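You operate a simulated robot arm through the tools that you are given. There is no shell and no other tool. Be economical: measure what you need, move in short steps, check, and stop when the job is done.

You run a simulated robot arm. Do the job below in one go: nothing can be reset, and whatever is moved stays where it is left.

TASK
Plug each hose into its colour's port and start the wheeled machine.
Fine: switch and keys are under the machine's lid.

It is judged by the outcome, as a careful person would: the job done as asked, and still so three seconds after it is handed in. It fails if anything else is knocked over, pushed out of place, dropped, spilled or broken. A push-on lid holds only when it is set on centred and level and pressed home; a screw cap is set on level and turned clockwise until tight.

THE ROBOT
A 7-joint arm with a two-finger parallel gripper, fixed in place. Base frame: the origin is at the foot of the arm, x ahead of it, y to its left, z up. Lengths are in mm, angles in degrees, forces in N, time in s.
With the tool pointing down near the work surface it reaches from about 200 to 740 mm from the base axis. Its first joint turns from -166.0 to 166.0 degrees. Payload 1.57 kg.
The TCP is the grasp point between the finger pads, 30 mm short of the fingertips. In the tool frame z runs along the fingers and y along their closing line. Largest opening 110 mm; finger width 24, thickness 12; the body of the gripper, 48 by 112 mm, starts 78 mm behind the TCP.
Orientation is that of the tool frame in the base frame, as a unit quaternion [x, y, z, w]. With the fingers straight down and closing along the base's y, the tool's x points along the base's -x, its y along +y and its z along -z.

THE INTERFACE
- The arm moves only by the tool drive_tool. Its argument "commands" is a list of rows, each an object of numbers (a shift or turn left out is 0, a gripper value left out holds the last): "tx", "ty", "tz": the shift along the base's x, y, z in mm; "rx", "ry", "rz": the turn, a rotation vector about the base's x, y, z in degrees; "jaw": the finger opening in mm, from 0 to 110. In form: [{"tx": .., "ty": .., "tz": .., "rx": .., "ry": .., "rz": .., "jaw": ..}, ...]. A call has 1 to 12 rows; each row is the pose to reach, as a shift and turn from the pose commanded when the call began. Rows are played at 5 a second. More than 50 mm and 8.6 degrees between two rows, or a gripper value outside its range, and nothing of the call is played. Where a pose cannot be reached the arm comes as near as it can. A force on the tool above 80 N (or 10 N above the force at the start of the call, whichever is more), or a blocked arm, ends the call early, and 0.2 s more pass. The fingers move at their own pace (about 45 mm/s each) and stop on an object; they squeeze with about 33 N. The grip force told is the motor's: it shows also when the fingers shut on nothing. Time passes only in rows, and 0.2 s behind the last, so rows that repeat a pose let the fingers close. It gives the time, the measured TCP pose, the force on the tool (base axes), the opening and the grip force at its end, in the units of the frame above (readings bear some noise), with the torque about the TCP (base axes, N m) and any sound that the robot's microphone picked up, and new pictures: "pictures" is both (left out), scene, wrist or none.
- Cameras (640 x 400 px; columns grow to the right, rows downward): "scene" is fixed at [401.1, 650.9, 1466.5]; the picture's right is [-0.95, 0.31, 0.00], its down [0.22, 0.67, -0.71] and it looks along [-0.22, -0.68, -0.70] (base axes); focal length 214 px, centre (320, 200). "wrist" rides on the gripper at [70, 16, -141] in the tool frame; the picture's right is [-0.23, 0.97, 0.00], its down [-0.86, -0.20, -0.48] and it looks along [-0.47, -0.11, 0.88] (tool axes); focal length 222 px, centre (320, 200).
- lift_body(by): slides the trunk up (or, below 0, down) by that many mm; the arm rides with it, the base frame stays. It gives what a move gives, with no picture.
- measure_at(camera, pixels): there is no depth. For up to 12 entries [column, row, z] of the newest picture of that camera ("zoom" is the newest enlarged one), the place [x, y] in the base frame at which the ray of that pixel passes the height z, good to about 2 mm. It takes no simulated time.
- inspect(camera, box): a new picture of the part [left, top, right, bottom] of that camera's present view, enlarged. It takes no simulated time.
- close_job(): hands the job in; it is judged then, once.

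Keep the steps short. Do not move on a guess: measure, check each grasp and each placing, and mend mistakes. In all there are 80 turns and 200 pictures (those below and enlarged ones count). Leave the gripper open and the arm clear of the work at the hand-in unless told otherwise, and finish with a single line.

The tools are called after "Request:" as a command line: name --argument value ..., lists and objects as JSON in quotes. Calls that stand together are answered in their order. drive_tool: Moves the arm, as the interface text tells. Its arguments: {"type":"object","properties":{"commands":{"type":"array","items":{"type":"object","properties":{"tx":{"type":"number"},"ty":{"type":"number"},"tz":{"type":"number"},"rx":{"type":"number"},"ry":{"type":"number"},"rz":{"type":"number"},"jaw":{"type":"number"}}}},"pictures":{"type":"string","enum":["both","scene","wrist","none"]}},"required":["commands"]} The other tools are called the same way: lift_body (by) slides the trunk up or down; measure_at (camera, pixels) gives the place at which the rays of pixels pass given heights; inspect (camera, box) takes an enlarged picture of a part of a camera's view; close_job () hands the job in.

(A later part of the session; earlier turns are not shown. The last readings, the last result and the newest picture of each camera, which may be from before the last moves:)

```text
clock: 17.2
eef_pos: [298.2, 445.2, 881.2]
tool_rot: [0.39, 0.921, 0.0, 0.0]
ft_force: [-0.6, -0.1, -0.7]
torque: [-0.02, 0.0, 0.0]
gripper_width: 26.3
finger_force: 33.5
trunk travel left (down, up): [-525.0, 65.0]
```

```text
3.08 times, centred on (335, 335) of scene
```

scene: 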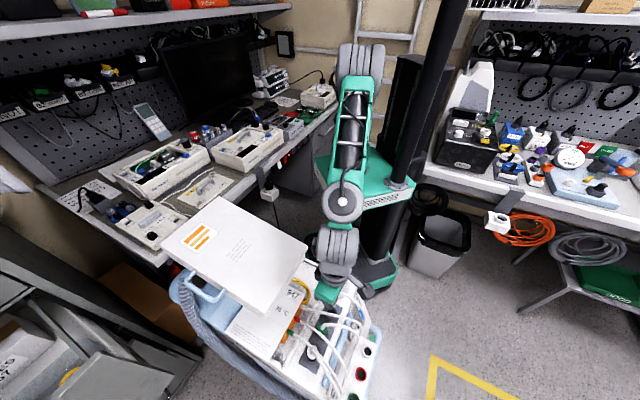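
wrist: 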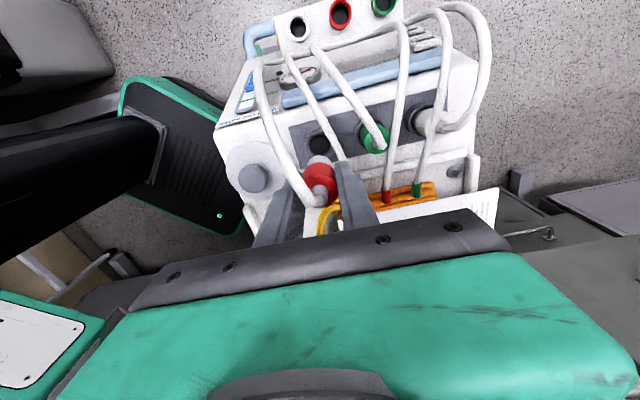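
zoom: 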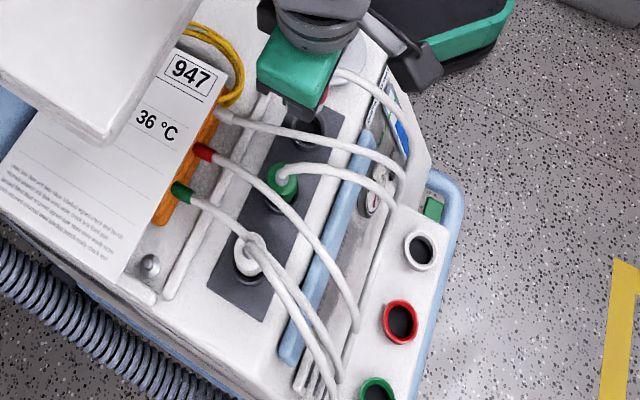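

Plug is free in the gripper (grip 33 N, 26.3 mm). Carry it level over the red port (≈243,601), keeping z 881.

Request:
drive_tool --commands '[{"tx": -14, "ty": 40}, {"tx": -28, "ty": 80}, {"tx": -42, "ty": 120}, {"tx": -55, "ty": 156}, {"tx": -55, "ty": 156}]'

Request:
inspect --camera "wrist" --box '[220, 60, 420, 200]'

Request:
inspect --camera "scene" --box '[310, 310, 410, 400]'

```text
clock: 18.4
eef_pos: [243.1, 599.0, 881.9]
tool_rot: [0.391, 0.92, -0.001, 0.0]
ft_force: [0.4, 0.3, -0.7]
torque: [0.02, -0.03, 0.01]
gripper_width: 26.2
finger_force: 32.7
trunk travel left (down, up): [-525.0, 65.0]
```

scene: 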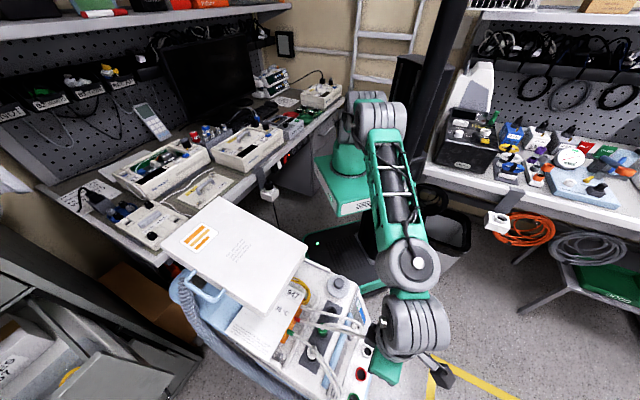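
wrist: 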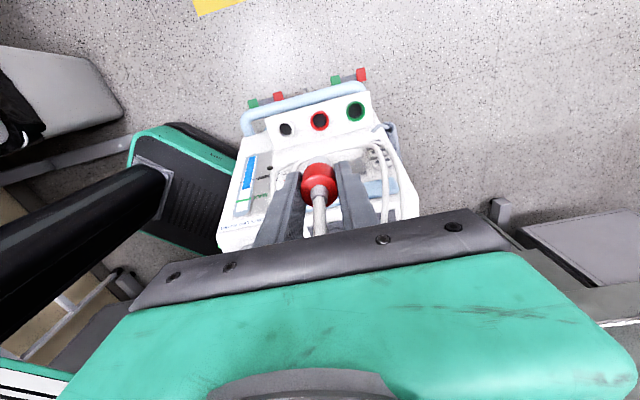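

```text
2.86 times, centred on (320, 130) of wrist
```

zoom: 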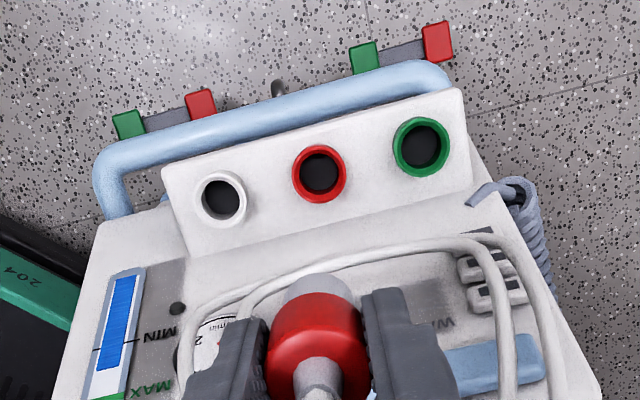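

```text
4.44 times, centred on (360, 355) of scene
```

zoom: 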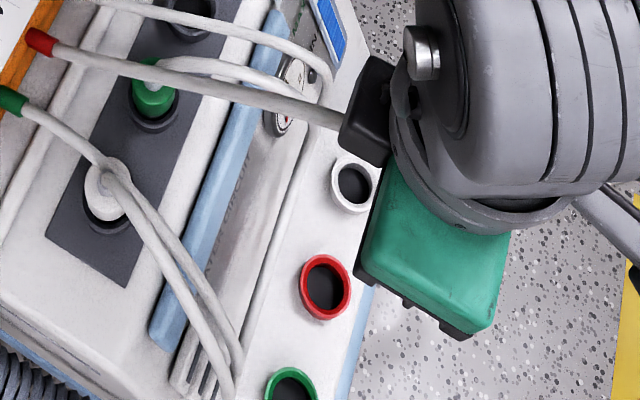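

Clear view of the ports. I'll measure the three ports in this view and again in the scene view (red: zoom (325,288)/4.44).

Request:
measure_at --camera "wrist" --pixels '[[286.1, 130, 567], [286.1, 130, 547], [319.65, 120.9, 587], [319.65, 120.9, 567], [319.65, 120.9, 547], [355.7, 111.5, 567], [355.7, 111.5, 547]]'

Request:
measure_at --camera "scene" --pixels '[[361.1, 374.8, 587], [361.1, 374.8, 567], [361.1, 374.8, 547], [367.2, 351.7, 567], [367.2, 351.7, 547], [354.2, 398, 567], [354.2, 398, 547]]'

```text
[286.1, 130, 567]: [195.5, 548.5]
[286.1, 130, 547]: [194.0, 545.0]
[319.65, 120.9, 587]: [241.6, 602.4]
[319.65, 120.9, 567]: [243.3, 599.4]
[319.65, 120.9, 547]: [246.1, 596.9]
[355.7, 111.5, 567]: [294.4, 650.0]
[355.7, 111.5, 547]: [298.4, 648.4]
```

```text
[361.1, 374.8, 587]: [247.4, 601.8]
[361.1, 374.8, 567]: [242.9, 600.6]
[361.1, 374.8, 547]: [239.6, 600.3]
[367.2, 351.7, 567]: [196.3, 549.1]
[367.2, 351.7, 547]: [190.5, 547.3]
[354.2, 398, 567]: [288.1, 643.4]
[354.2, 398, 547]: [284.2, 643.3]
```

Red port agrees from both views: (243,600), ring top ≈567. Parking ring top was ≈753 with TCP seated at 801, so I expect seated TCP ≈615 here. Lower to ≈700 and look.

Request:
drive_tool --commands '[{"ty": 1, "tz": -40}, {"ty": 1, "tz": -80}, {"ty": 1, "tz": -120}, {"ty": 1, "tz": -160}, {"ty": 1, "tz": -180}]'

Request:
inspect --camera "wrist" --box '[240, 90, 400, 200]'

Request:
inspect --camera "scene" --box '[310, 310, 410, 400]'

```text
clock: 19.6
eef_pos: [243.5, 602.5, 703.5]
tool_rot: [0.391, 0.92, 0.002, -0.001]
ft_force: [-0.7, 0.2, -0.3]
torque: [-0.05, -0.02, 0.01]
gripper_width: 26.2
finger_force: 33.5
trunk travel left (down, up): [-525.0, 65.0]
```

scene: 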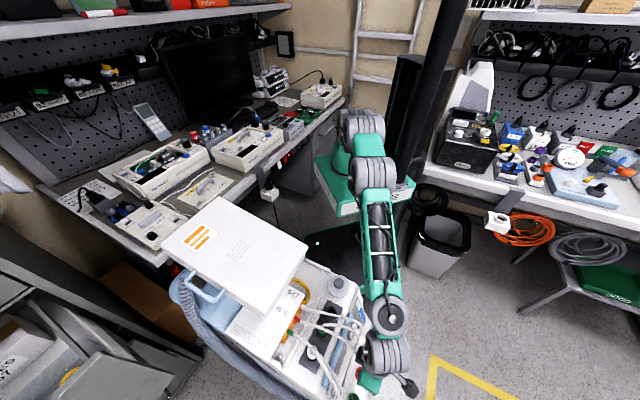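
wrist: 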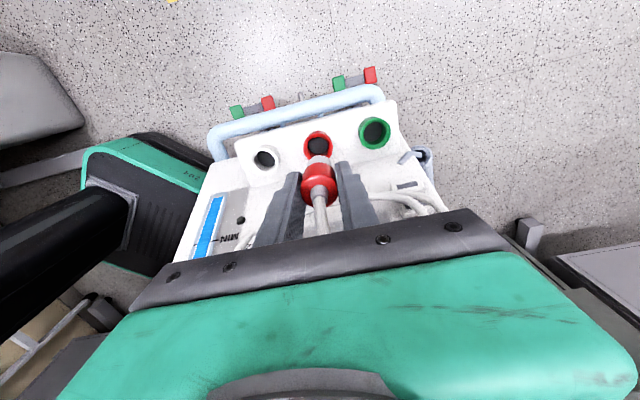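

```text
3.64 times, centred on (320, 145) of wrist
```

zoom: 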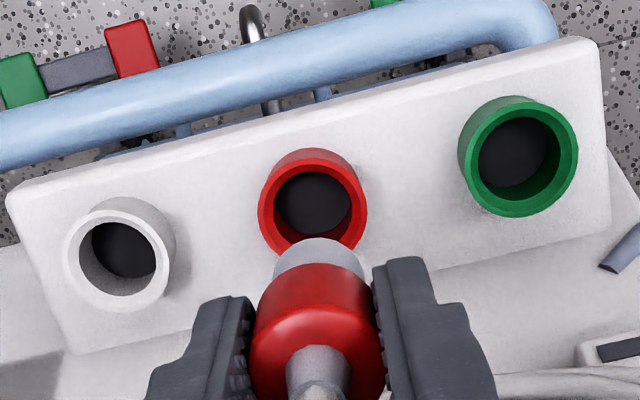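

```text
4.44 times, centred on (360, 355) of scene
```

zoom: 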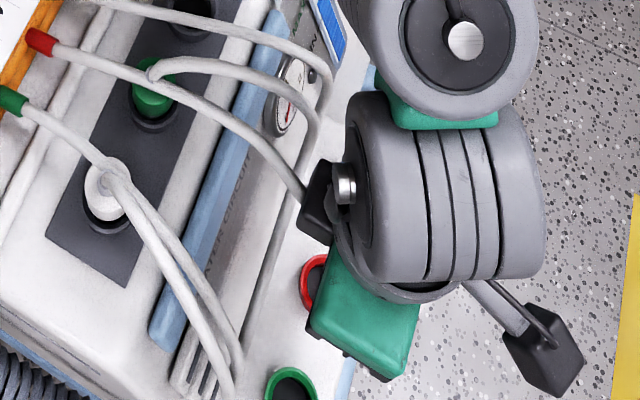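

Very clear. Measure red rim centre (wrist 318.1,145.5), white (264,159.6) and green (374.4,133.5) at rim height.

Request:
measure_at --camera "wrist" --pixels '[[318.1, 145.5, 577], [318.1, 145.5, 567], [318.1, 145.5, 557], [264, 159.6, 577], [264, 159.6, 567], [374.4, 133.5, 577], [374.4, 133.5, 567]]'

Request:
inspect --camera "scene" --box '[335, 360, 385, 400]'

```text
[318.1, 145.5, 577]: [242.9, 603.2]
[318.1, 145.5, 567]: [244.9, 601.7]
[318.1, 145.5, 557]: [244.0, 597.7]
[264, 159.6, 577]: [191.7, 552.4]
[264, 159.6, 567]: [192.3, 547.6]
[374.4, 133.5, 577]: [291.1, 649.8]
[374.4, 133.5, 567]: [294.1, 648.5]
```

```text
10.00 times, centred on (360, 380) of scene
```

zoom: 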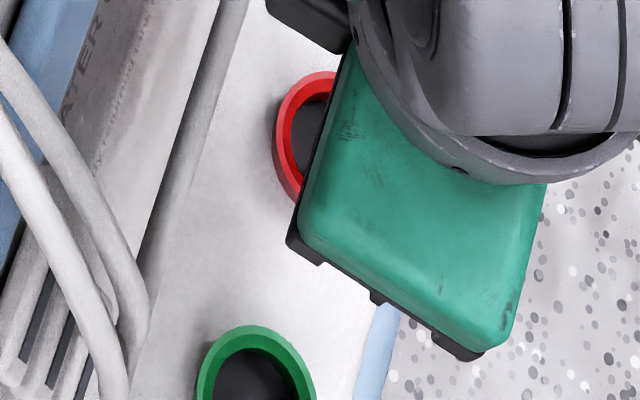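

Red port ≈(243.5,601); TCP is on it. Lower to ≈660 and check alignment.

Request:
drive_tool --commands '[{"tz": -15}, {"tz": -30}, {"tz": -42}]' --pictures "wrist"

Request:
inspect --camera "wrist" --box '[260, 110, 380, 200]'

```text
clock: 20.4
eef_pos: [241.6, 602.2, 662.7]
tool_rot: [0.391, 0.92, 0.001, 0.001]
ft_force: [-0.6, -0.3, -1.1]
torque: [0.02, 0.01, 0.02]
gripper_width: 26.1
finger_force: 33.2
trunk travel left (down, up): [-525.0, 65.0]
```

wrist: 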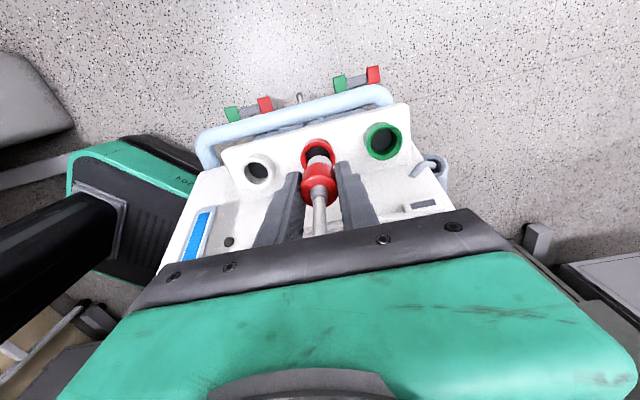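

```text
4.44 times, centred on (320, 155) of wrist
```

zoom: 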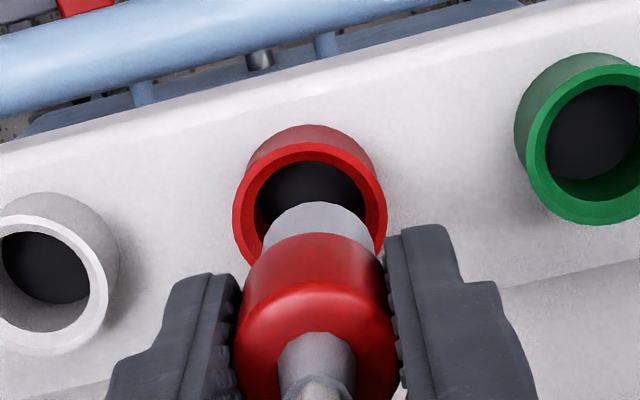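

The ring appears about 10 zoom-pixels left of the plug axis. I'll zoom more for a precise alignment.

Request:
inspect --camera "wrist" --box '[290, 130, 350, 185]'

Request:
inspect --camera "wrist" --box '[230, 110, 420, 200]'

```text
7.27 times, centred on (320, 158) of wrist
```

zoom: 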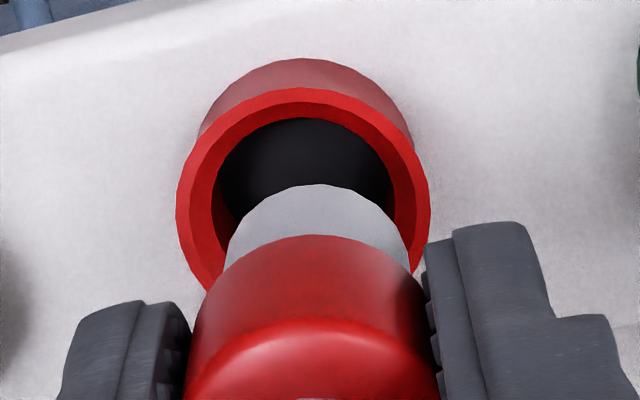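

```text
3.37 times, centred on (325, 155) of wrist
```

zoom: 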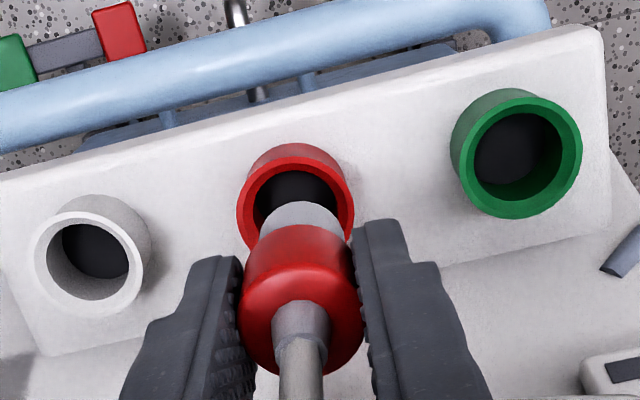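

Request:
measure_at --camera "wrist" --pixels '[[317.7, 160, 577], [317.7, 160, 567], [317.7, 160, 557], [256.7, 168.5, 567], [381.9, 139.8, 567], [257, 168.5, 577], [381.9, 139.8, 577]]'

Request:
measure_at --camera "scene" --pixels '[[354.2, 398, 577], [367.2, 351.7, 577], [361.1, 374.8, 577]]'

```text
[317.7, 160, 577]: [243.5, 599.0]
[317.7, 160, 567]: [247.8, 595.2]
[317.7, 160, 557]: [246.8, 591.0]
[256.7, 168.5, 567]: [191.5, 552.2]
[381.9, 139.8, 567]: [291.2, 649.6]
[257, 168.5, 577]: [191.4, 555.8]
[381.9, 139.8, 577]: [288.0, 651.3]
```

```text
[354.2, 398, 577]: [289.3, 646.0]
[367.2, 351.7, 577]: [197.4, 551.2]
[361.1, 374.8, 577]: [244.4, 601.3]
```

Averages give the red port at ≈(243.3,600); relative to the plug, shift ≈(0,−2.5). Apply and lower to ≈645.

Request:
drive_tool --commands '[{"ty": -2.5}, {"ty": -2.5, "tz": -8}, {"ty": -2.5, "tz": -16}]' --pictures "wrist"

Request:
inspect --camera "wrist" --box '[290, 130, 350, 185]'

```text
clock: 21.2
eef_pos: [243.4, 598.8, 641.8]
tool_rot: [0.391, 0.92, 0.001, 0.0]
ft_force: [0.3, 0.3, 0.0]
torque: [-0.03, 0.0, 0.01]
gripper_width: 26.3
finger_force: 32.4
trunk travel left (down, up): [-525.0, 65.0]
```

wrist: 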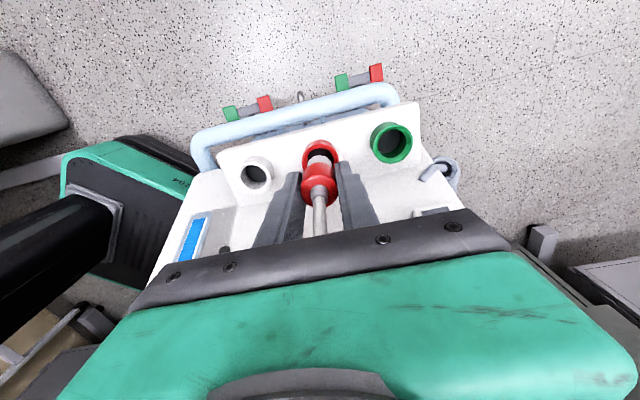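

```text
7.27 times, centred on (320, 158) of wrist
```

zoom: 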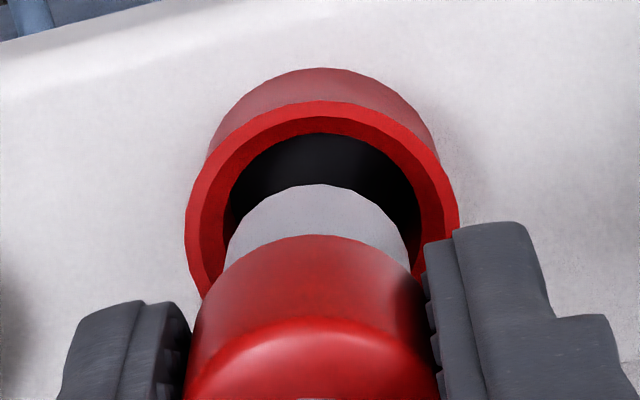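

Now the ring is centred on the plug (rim cols 185–459, neck 228–410 in the zoom). Plug end is ≈18 mm above the rim. Lower in small steps.

Request:
drive_tool --commands '[{"tz": -5}, {"tz": -10}, {"tz": -14}, {"tz": -18}]' --pictures "wrist"

Request:
inspect --camera "wrist" --box '[290, 130, 350, 185]'

```text
clock: 22.2
eef_pos: [242.6, 599.0, 626.1]
tool_rot: [0.391, 0.921, 0.0, 0.001]
ft_force: [0.3, -0.8, -0.6]
torque: [-0.01, 0.0, 0.01]
gripper_width: 26.0
finger_force: 33.1
trunk travel left (down, up): [-525.0, 65.0]
```

wrist: 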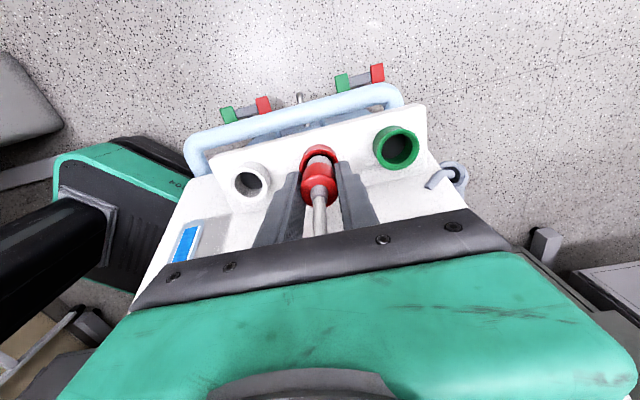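

```text
7.27 times, centred on (320, 158) of wrist
```

zoom: 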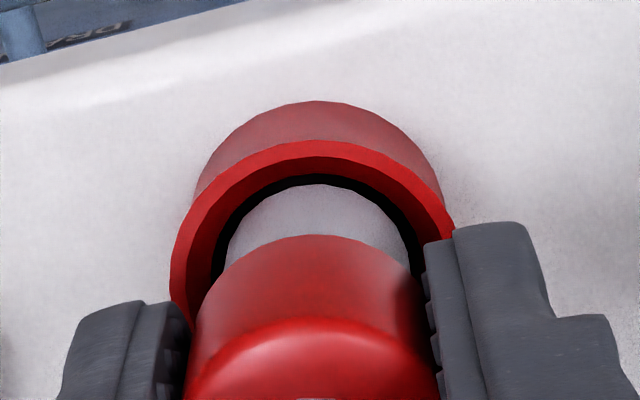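

The plug end is entering the ring (dark gap all round the front). Nudge ≈0.6 mm left and continue down slowly.

Request:
drive_tool --commands '[{"tx": -0.5, "ty": -0.4, "tz": -3}, {"tx": -0.5, "ty": -0.4, "tz": -6}, {"tx": -0.5, "ty": -0.4, "tz": -9}]' --pictures "wrist"

Request:
inspect --camera "wrist" --box '[290, 130, 350, 185]'

```text
clock: 23.0
eef_pos: [242.9, 598.3, 617.7]
tool_rot: [0.391, 0.921, 0.0, 0.0]
ft_force: [-0.3, 0.1, 0.3]
torque: [-0.01, 0.0, -0.01]
gripper_width: 26.3
finger_force: 33.0
trunk travel left (down, up): [-525.0, 65.0]
```

wrist: 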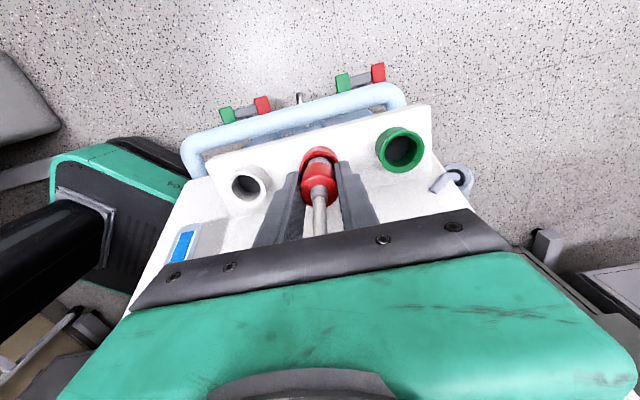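

```text
7.27 times, centred on (320, 158) of wrist
```

zoom: 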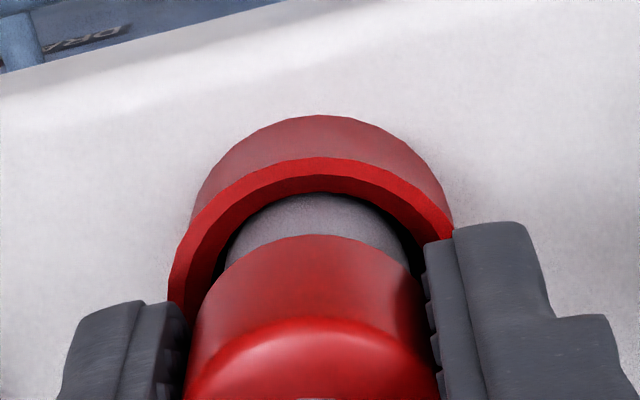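

Plug is inside the ring with no side force. Continue down in 2–3 mm steps until it seats.

Request:
drive_tool --commands '[{"tz": -2}, {"tz": -4}, {"tz": -6}]' --pictures "none"

Request:
drive_tool --commands '[{"tz": -2}, {"tz": -4}]' --pictures "wrist"

Request:
inspect --camera "wrist" --box '[290, 130, 350, 185]'

```text
clock: 23.8
eef_pos: [244.0, 598.9, 610.7]
tool_rot: [0.39, 0.921, -0.001, 0.0]
ft_force: [-0.7, 0.6, -5.5]
torque: [-0.02, -0.01, -0.02]
gripper_width: 26.1
finger_force: 33.1
trunk travel left (down, up): [-525.0, 65.0]
```

```text
clock: 24.4
eef_pos: [242.4, 598.3, 607.5]
tool_rot: [0.391, 0.92, 0.002, 0.001]
ft_force: [-0.7, -5.4, 8.4]
torque: [-0.34, 0.13, 0.14]
gripper_width: 26.3
finger_force: 32.9
trunk travel left (down, up): [-525.0, 65.0]
```

wrist: 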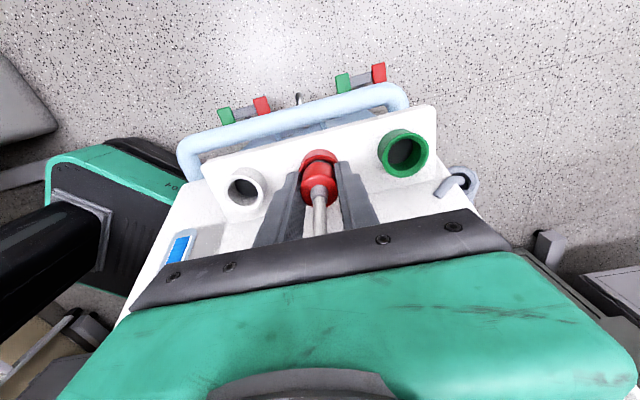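

```text
7.27 times, centred on (320, 158) of wrist
```

zoom: 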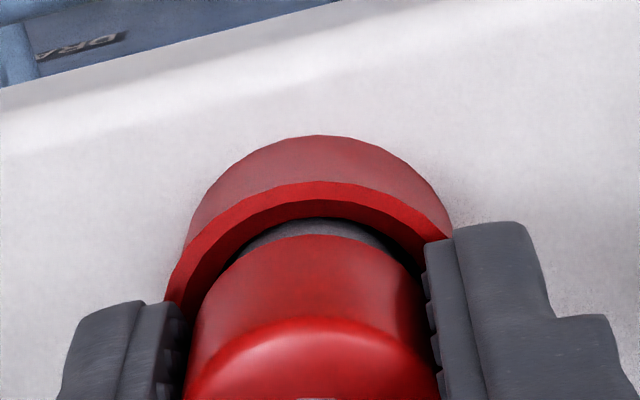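

Contact: 8 N upward after a slight pull-in at 611. Press 3 mm more to make sure it is home.

Request:
drive_tool --commands '[{"tz": -1.5}, {"tz": -3}, {"tz": -3}]' --pictures "none"

```text
clock: 25.2
eef_pos: [242.7, 598.1, 607.9]
tool_rot: [0.391, 0.92, 0.002, 0.0]
ft_force: [1.2, -8.6, 23.5]
torque: [-0.65, 0.29, 0.25]
gripper_width: 26.1
finger_force: 32.4
trunk travel left (down, up): [-525.0, 65.0]
```

Bottomed at z≈607.8 with 23 N. Release and rise, then check.

Request:
drive_tool --commands '[{"tz": 3}, {"tz": 3, "jaw": 48}, {"tz": 3, "jaw": 48}, {"tz": 30, "jaw": 48}, {"tz": 70}, {"tz": 110}]' --pictures "wrist"

Request:
inspect --camera "wrist" --box '[240, 90, 400, 200]'

Request:
inspect --camera "scene" --box '[300, 300, 400, 400]'

```text
clock: 26.6
eef_pos: [244.7, 600.0, 715.1]
tool_rot: [0.39, 0.921, 0.0, 0.0]
ft_force: [-0.4, 0.1, 0.4]
torque: [0.01, 0.03, -0.01]
gripper_width: 48.0
finger_force: 0.1
trunk travel left (down, up): [-525.0, 65.0]
```

wrist: 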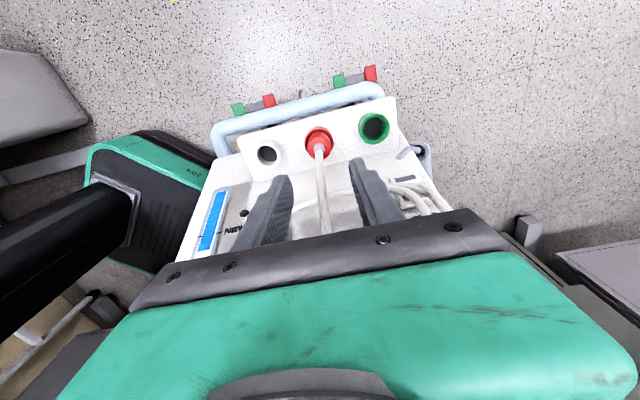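

```text
3.64 times, centred on (320, 145) of wrist
```

zoom: 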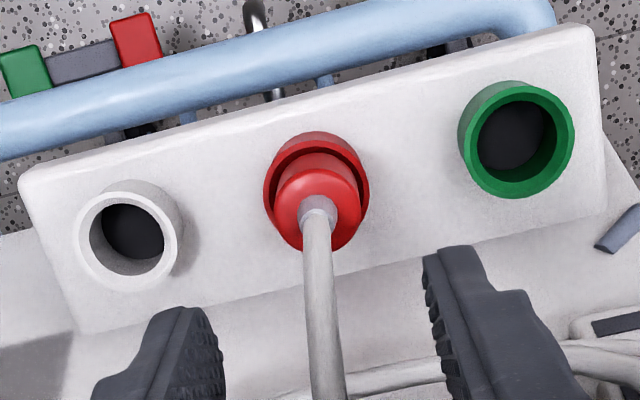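

```text
4.00 times, centred on (350, 350) of scene
```

zoom: 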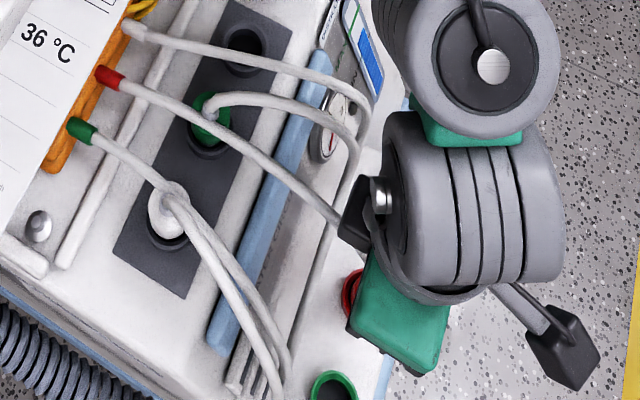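

Red is in. Next green head: rise 165, travel Δ(+97,−112) to above it (≈339,487).

Request:
drive_tool --commands '[{"tz": 45}, {"tz": 90}, {"tz": 135}, {"tz": 165, "tx": 20, "ty": -24}, {"tz": 165, "tx": 45, "ty": -52}, {"tz": 165, "tx": 70, "ty": -82}, {"tz": 165, "tx": 97, "ty": -112}, {"tz": 145, "tx": 97, "ty": -112}]' --pictures "wrist"

Request:
inspect --camera "wrist" --box '[260, 110, 390, 200]'

```text
clock: 28.4
eef_pos: [340.9, 487.4, 859.1]
tool_rot: [0.39, 0.921, 0.0, 0.0]
ft_force: [0.4, -0.4, 0.1]
torque: [-0.03, -0.01, -0.01]
gripper_width: 48.1
finger_force: 0.1
trunk travel left (down, up): [-525.0, 65.0]
```

wrist: 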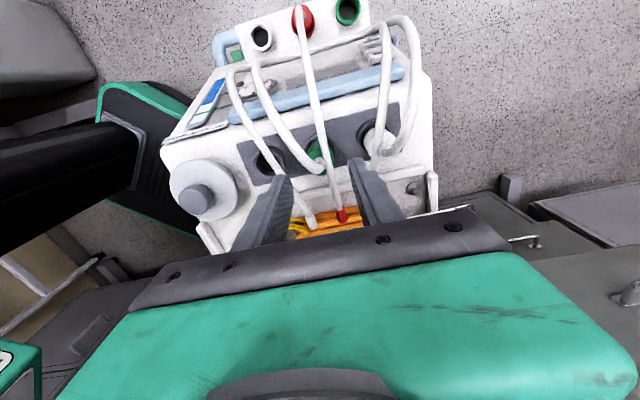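

```text
4.44 times, centred on (325, 155) of wrist
```

zoom: 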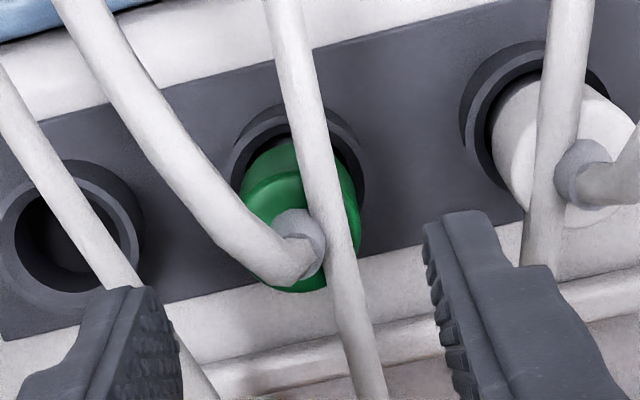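

Green cap centred (wrist col ≈320.5). Descend to ≈801 and close.

Request:
drive_tool --commands '[{"tz": -15}, {"tz": -30}, {"tz": -45}, {"tz": -57}, {"tz": -57, "jaw": 30}, {"tz": -57, "jaw": 15}, {"tz": -57, "jaw": 15}, {"tz": -57, "jaw": 15}]' --pictures "wrist"

Request:
inspect --camera "wrist" --box '[260, 110, 390, 200]'

```text
clock: 30.2
eef_pos: [339.1, 486.1, 803.1]
tool_rot: [0.391, 0.921, 0.0, 0.0]
ft_force: [0.0, 0.2, 0.2]
torque: [-0.01, 0.0, -0.02]
gripper_width: 26.3
finger_force: 32.8
trunk travel left (down, up): [-525.0, 65.0]
```

wrist: 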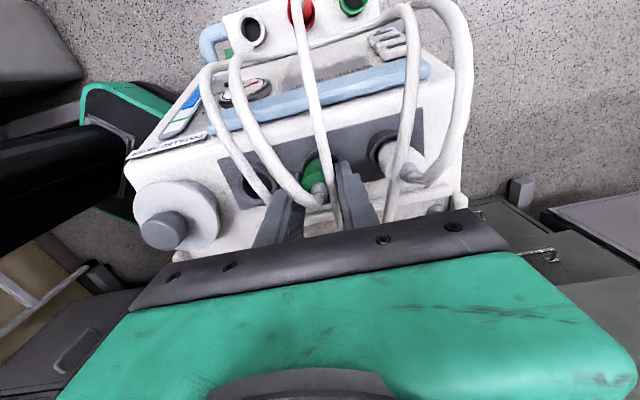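

```text
4.44 times, centred on (325, 155) of wrist
```

zoom: 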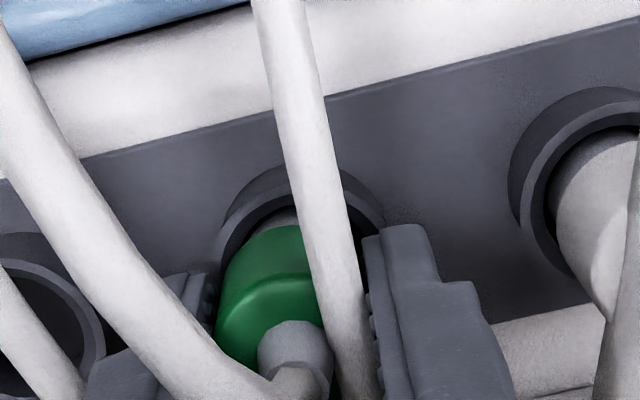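

Gripped (26.3 mm). Lift 78 and carry to above the green port Δ(−48,+161), then partway down.

Request:
drive_tool --commands '[{"tz": 15}, {"tz": 35}, {"tz": 78}, {"tz": 78, "tx": -12, "ty": 40}, {"tz": 78, "tx": -24, "ty": 80}, {"tz": 78, "tx": -36, "ty": 120}, {"tz": 78, "tx": -48, "ty": 161}, {"tz": 40, "tx": -48, "ty": 161}, {"tz": 0, "tx": -48, "ty": 161}, {"tz": -40, "tx": -48, "ty": 161}, {"tz": -85, "tx": -48, "ty": 161}]'

Request:
inspect --camera "wrist" --box '[240, 90, 400, 200]'

```text
clock: 32.6
eef_pos: [286.5, 632.2, 721.7]
tool_rot: [0.391, 0.92, 0.0, 0.0]
ft_force: [0.6, 0.3, -0.3]
torque: [0.0, 0.02, -0.02]
gripper_width: 26.4
finger_force: 33.2
out of reach, approached as far as the arm can: row 10, 11
trunk travel left (down, up): [-525.0, 65.0]
```

scene: 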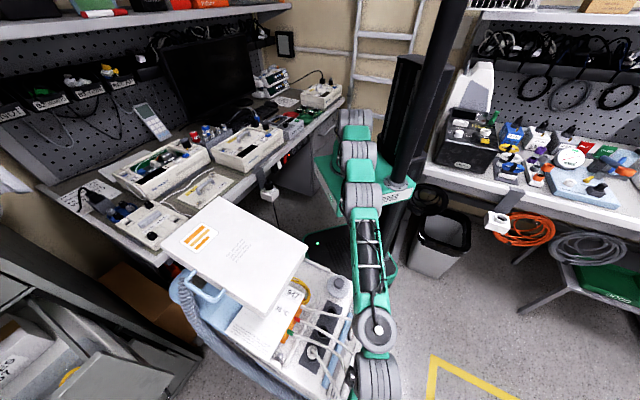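
wrist: 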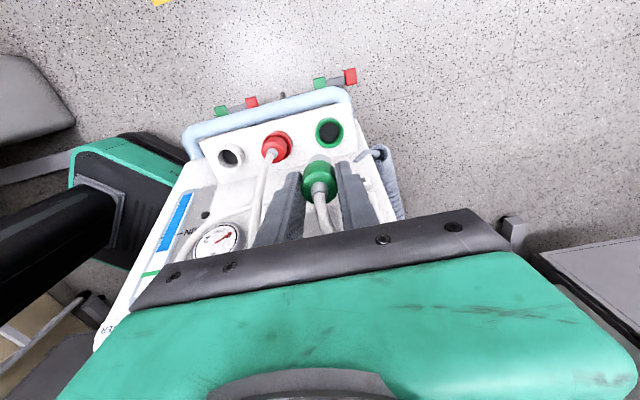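

```text
3.64 times, centred on (320, 145) of wrist
```

zoom: 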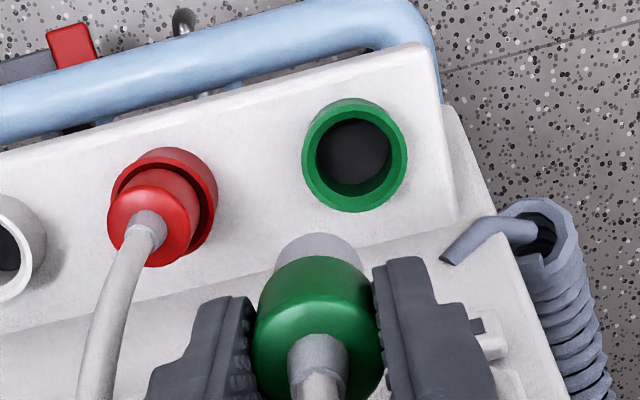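

Arm is at its reach limit with this trunk height. I'll raise the arm 220 (to where it reaches), then slide the trunk down 220 so the TCP returns to about here.

Request:
drive_tool --commands '[{"tz": 45}, {"tz": 90}, {"tz": 135}, {"tz": 180}, {"tz": 225}]' --pictures "scene"

```text
clock: 33.8
eef_pos: [283.1, 633.8, 945.7]
tool_rot: [0.391, 0.92, -0.001, 0.0]
ft_force: [0.2, 0.1, -0.1]
torque: [-0.01, 0.0, 0.01]
gripper_width: 25.9
finger_force: 32.5
trunk travel left (down, up): [-525.0, 65.0]
```

scene: 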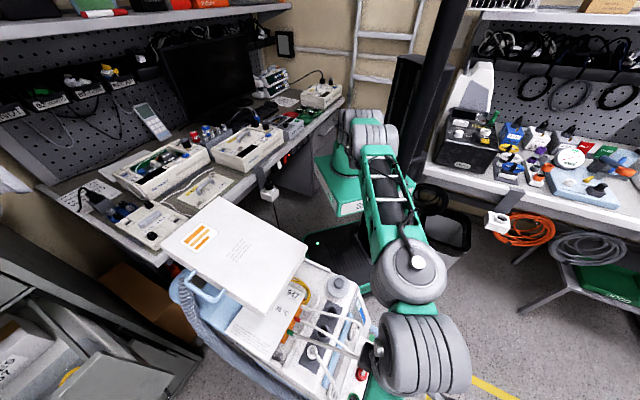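

Request:
lift_body --by -220

Request:
drive_tool --commands '[{"tx": 0}]'

Request:
inspect --camera "wrist" --box '[240, 90, 400, 200]'

```text
clock: 36.1
eef_pos: [282.0, 634.8, 726.2]
tool_rot: [0.391, 0.92, 0.0, 0.0]
ft_force: [-0.1, 0.1, -0.5]
torque: [0.02, 0.0, 0.05]
gripper_width: 26.3
finger_force: 33.1
trunk travel left (down, up): [-305.0, 285.0]
```

```text
clock: 36.5
eef_pos: [283.0, 633.8, 725.7]
tool_rot: [0.391, 0.92, 0.0, -0.001]
ft_force: [-0.2, 0.2, 0.4]
torque: [0.02, -0.02, 0.0]
gripper_width: 26.3
finger_force: 32.7
trunk travel left (down, up): [-305.0, 285.0]
```

scene: 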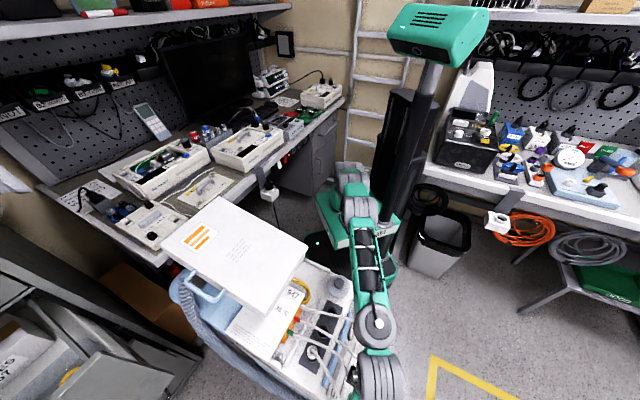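
wrist: 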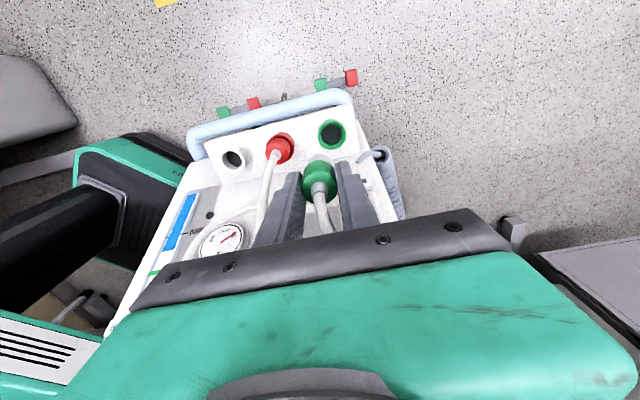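

```text
3.64 times, centred on (320, 145) of wrist
```

zoom: 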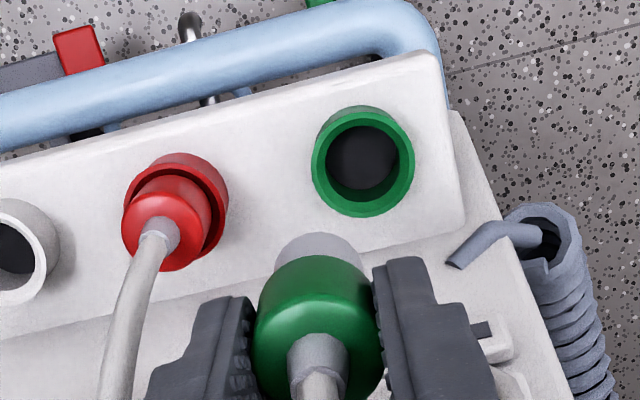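

Green port offset by image model: ≈(+8.9,+14) – agrees with the predicted (291.6,647.4). Shift there and lower to ≈645.

Request:
drive_tool --commands '[{"tx": 8.7, "ty": 13.6}, {"tx": 8.7, "ty": 13.6, "tz": -30}, {"tx": 8.7, "ty": 13.6, "tz": -60}, {"tx": 8.7, "ty": 13.6, "tz": -82}, {"tx": 8.7, "ty": 13.6, "tz": -82}]' --pictures "wrist"

Request:
inspect --camera "wrist" --box '[290, 130, 350, 185]'

```text
clock: 37.7
eef_pos: [292.9, 648.6, 643.9]
tool_rot: [0.391, 0.92, 0.0, 0.0]
ft_force: [0.2, 0.1, -0.4]
torque: [0.0, 0.01, 0.0]
gripper_width: 26.2
finger_force: 33.2
trunk travel left (down, up): [-305.0, 285.0]
```

wrist: 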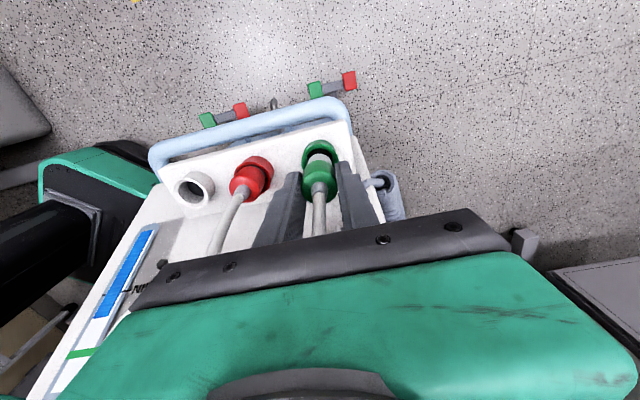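

```text
7.27 times, centred on (320, 158) of wrist
```

zoom: 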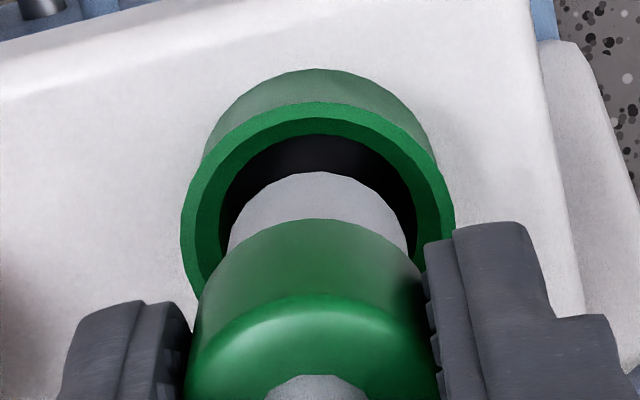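

Well centred (rim 180–455, neck centre 319). Lower into the ring.

Request:
drive_tool --commands '[{"tz": -5}, {"tz": -10}, {"tz": -14}, {"tz": -18}]' --pictures "wrist"

Request:
inspect --camera "wrist" --box '[290, 130, 350, 185]'

```text
clock: 38.7
eef_pos: [291.6, 649.1, 625.6]
tool_rot: [0.391, 0.92, 0.0, 0.0]
ft_force: [-0.6, 0.0, -0.4]
torque: [0.0, 0.03, -0.03]
gripper_width: 26.3
finger_force: 33.5
trunk travel left (down, up): [-305.0, 285.0]
```

wrist: 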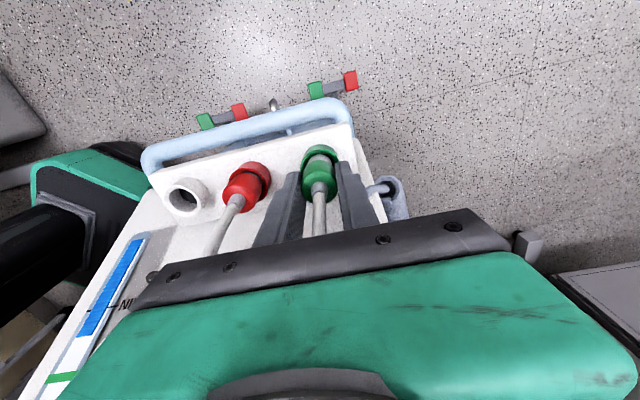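

```text
7.27 times, centred on (320, 158) of wrist
```

zoom: 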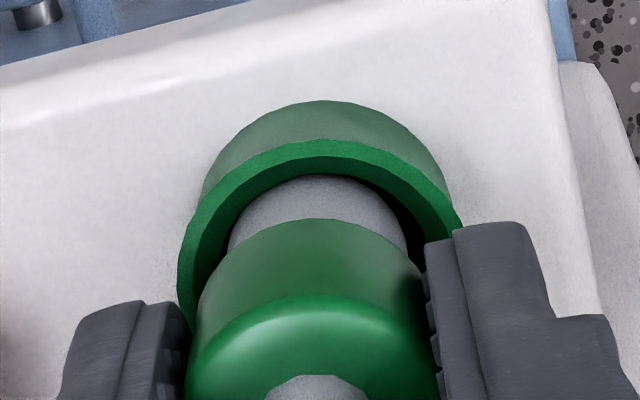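

No force; the neck is entering, a bit near the front wall. Shift back 1 mm and go on down.

Request:
drive_tool --commands '[{"tx": 0.7, "ty": -0.7, "tz": -3}, {"tx": 0.7, "ty": -0.7, "tz": -6}, {"tx": 0.7, "ty": -0.7, "tz": -9}, {"tx": 0.7, "ty": -0.7, "tz": -12}]' --pictures "none"

Request:
drive_tool --commands '[{"tz": -2}, {"tz": -4}, {"tz": -6}]' --pictures "wrist"

Request:
inspect --camera "wrist" --box '[290, 130, 350, 185]'

```text
clock: 39.7
eef_pos: [292.1, 646.5, 611.7]
tool_rot: [0.391, 0.92, -0.001, 0.0]
ft_force: [1.4, -0.1, -5.1]
torque: [-0.03, 0.03, -0.02]
gripper_width: 26.3
finger_force: 33.3
trunk travel left (down, up): [-305.0, 285.0]
```

```text
clock: 40.5
eef_pos: [293.5, 647.2, 610.8]
tool_rot: [0.39, 0.921, 0.003, 0.001]
ft_force: [-1.8, 0.1, 8.1]
torque: [-0.05, 0.14, 0.04]
gripper_width: 26.0
finger_force: 33.1
trunk travel left (down, up): [-305.0, 285.0]
```

wrist: 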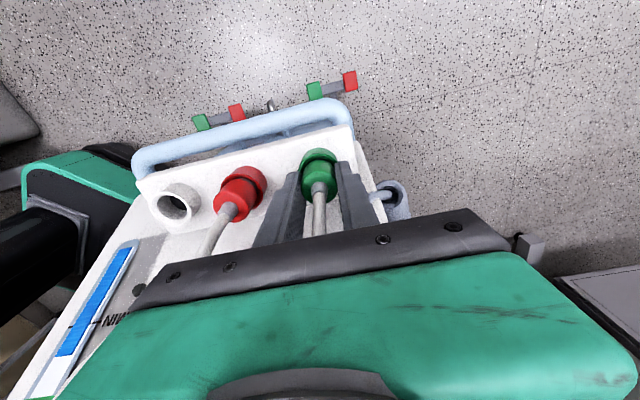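

```text
7.27 times, centred on (320, 158) of wrist
```

zoom: 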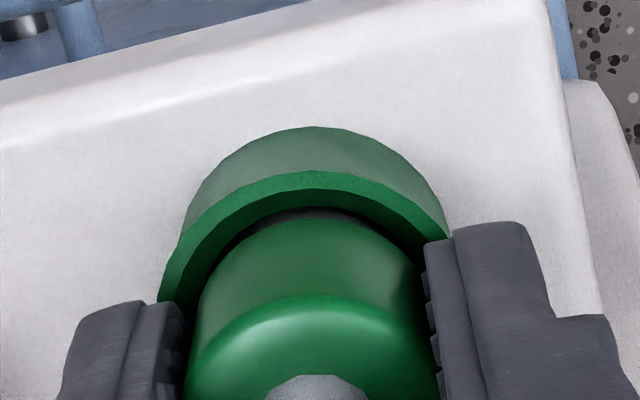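

Same pull-in and bottoming pattern. Press slightly more, then release and rise.

Request:
drive_tool --commands '[{"tz": -2}, {"tz": -3}, {"tz": 0}, {"tz": 0, "jaw": 48}, {"tz": 0, "jaw": 48}, {"tz": 30}, {"tz": 70}, {"tz": 110}]' --pictures "wrist"

Request:
inspect --camera "wrist" --box '[240, 90, 400, 200]'

```text
clock: 42.3
eef_pos: [291.3, 643.7, 720.5]
tool_rot: [0.39, 0.921, 0.0, 0.0]
ft_force: [0.3, 0.2, 0.6]
torque: [-0.01, -0.03, 0.02]
gripper_width: 48.0
finger_force: 0.0
trunk travel left (down, up): [-305.0, 285.0]
```

wrist: 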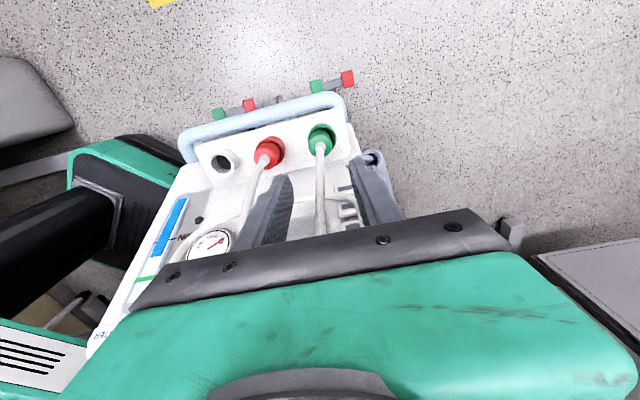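

```text
3.64 times, centred on (320, 145) of wrist
```

zoom: 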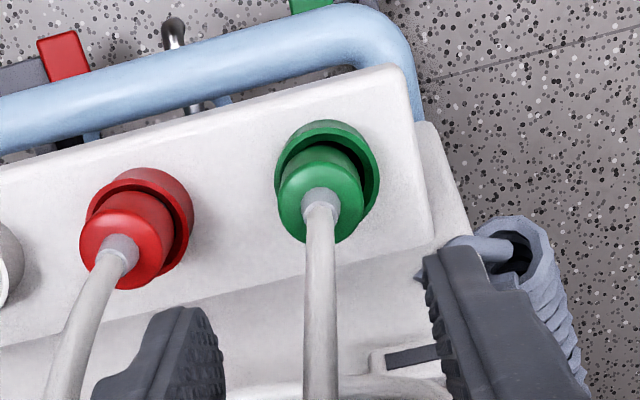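

Green is in. Now to the white head (≈381,528.5): rise 150 and move Δ(+89.5,−116).

Request:
drive_tool --commands '[{"tz": 45}, {"tz": 90}, {"tz": 135}, {"tz": 145, "tx": 22, "ty": -29}, {"tz": 145, "tx": 45, "ty": -58}, {"tz": 145, "tx": 67, "ty": -87}, {"tz": 145, "tx": 89.5, "ty": -116}, {"tz": 140, "tx": 89.5, "ty": -116}]'

Request:
inspect --camera "wrist" --box '[260, 110, 390, 200]'

```text
clock: 44.1
eef_pos: [382.3, 531.0, 858.3]
tool_rot: [0.391, 0.92, 0.001, 0.0]
ft_force: [0.2, -1.0, 0.8]
torque: [0.03, 0.01, -0.02]
gripper_width: 48.3
finger_force: 0.0
out of reach, approached as far as the arm can: row 1, 2, 3, 4
trunk travel left (down, up): [-305.0, 285.0]
```

scene: 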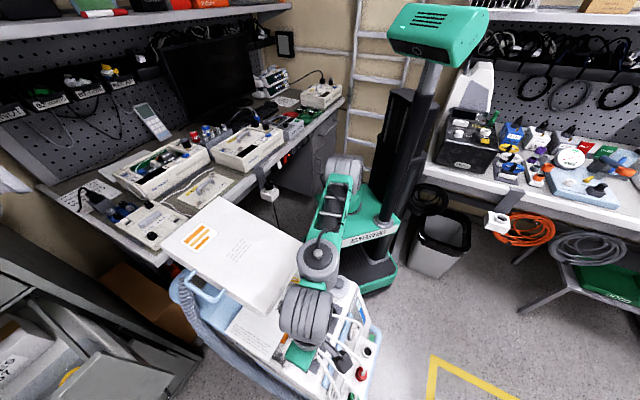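
wrist: 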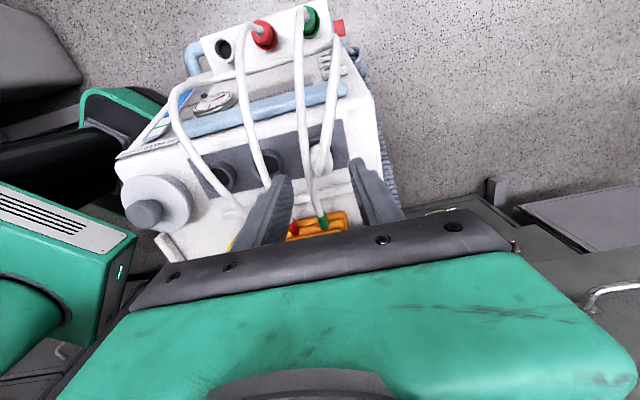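

```text
4.44 times, centred on (325, 155) of wrist
```

zoom: 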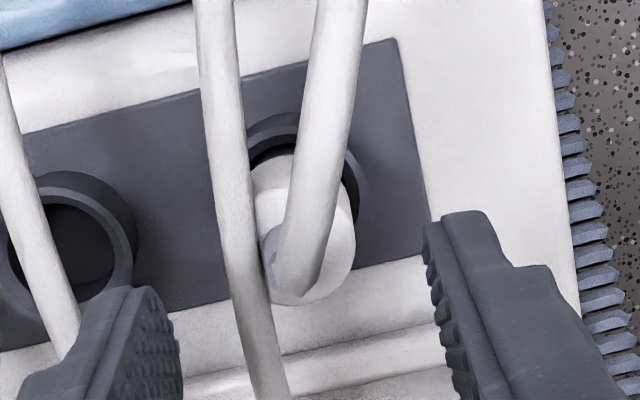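

White head is ≈3 mm behind centre. Shift (0.5,−2.6), descend to ≈802 and close.

Request:
drive_tool --commands '[{"tx": 0.5, "ty": -2.6, "tz": -15}, {"tx": 0.5, "ty": -2.6, "tz": -30}, {"tx": 0.5, "ty": -2.6, "tz": -45}, {"tx": 0.5, "ty": -2.6, "tz": -57}, {"tx": 0.5, "ty": -2.6, "tz": -57, "jaw": 30}, {"tx": 0.5, "ty": -2.6, "tz": -57, "jaw": 15}, {"tx": 0.5, "ty": -2.6, "tz": -57, "jaw": 15}, {"tx": 0.5, "ty": -2.6, "tz": -57, "jaw": 15}]' --pictures "wrist"

Request:
inspect --camera "wrist" --box '[260, 110, 390, 200]'

```text
clock: 45.9
eef_pos: [381.7, 526.4, 800.3]
tool_rot: [0.391, 0.921, -0.001, -0.001]
ft_force: [-0.1, 0.5, -0.1]
torque: [-0.04, 0.0, -0.01]
gripper_width: 26.1
finger_force: 33.0
trunk travel left (down, up): [-305.0, 285.0]
```

wrist: 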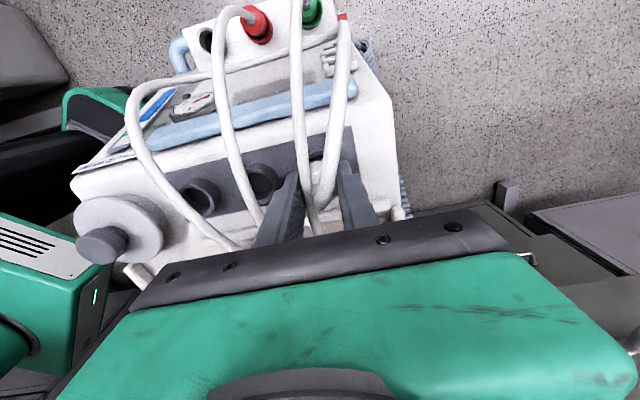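

```text
4.44 times, centred on (325, 155) of wrist
```

zoom: 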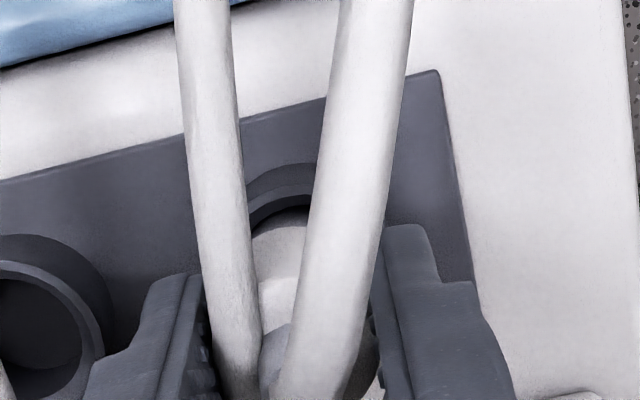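

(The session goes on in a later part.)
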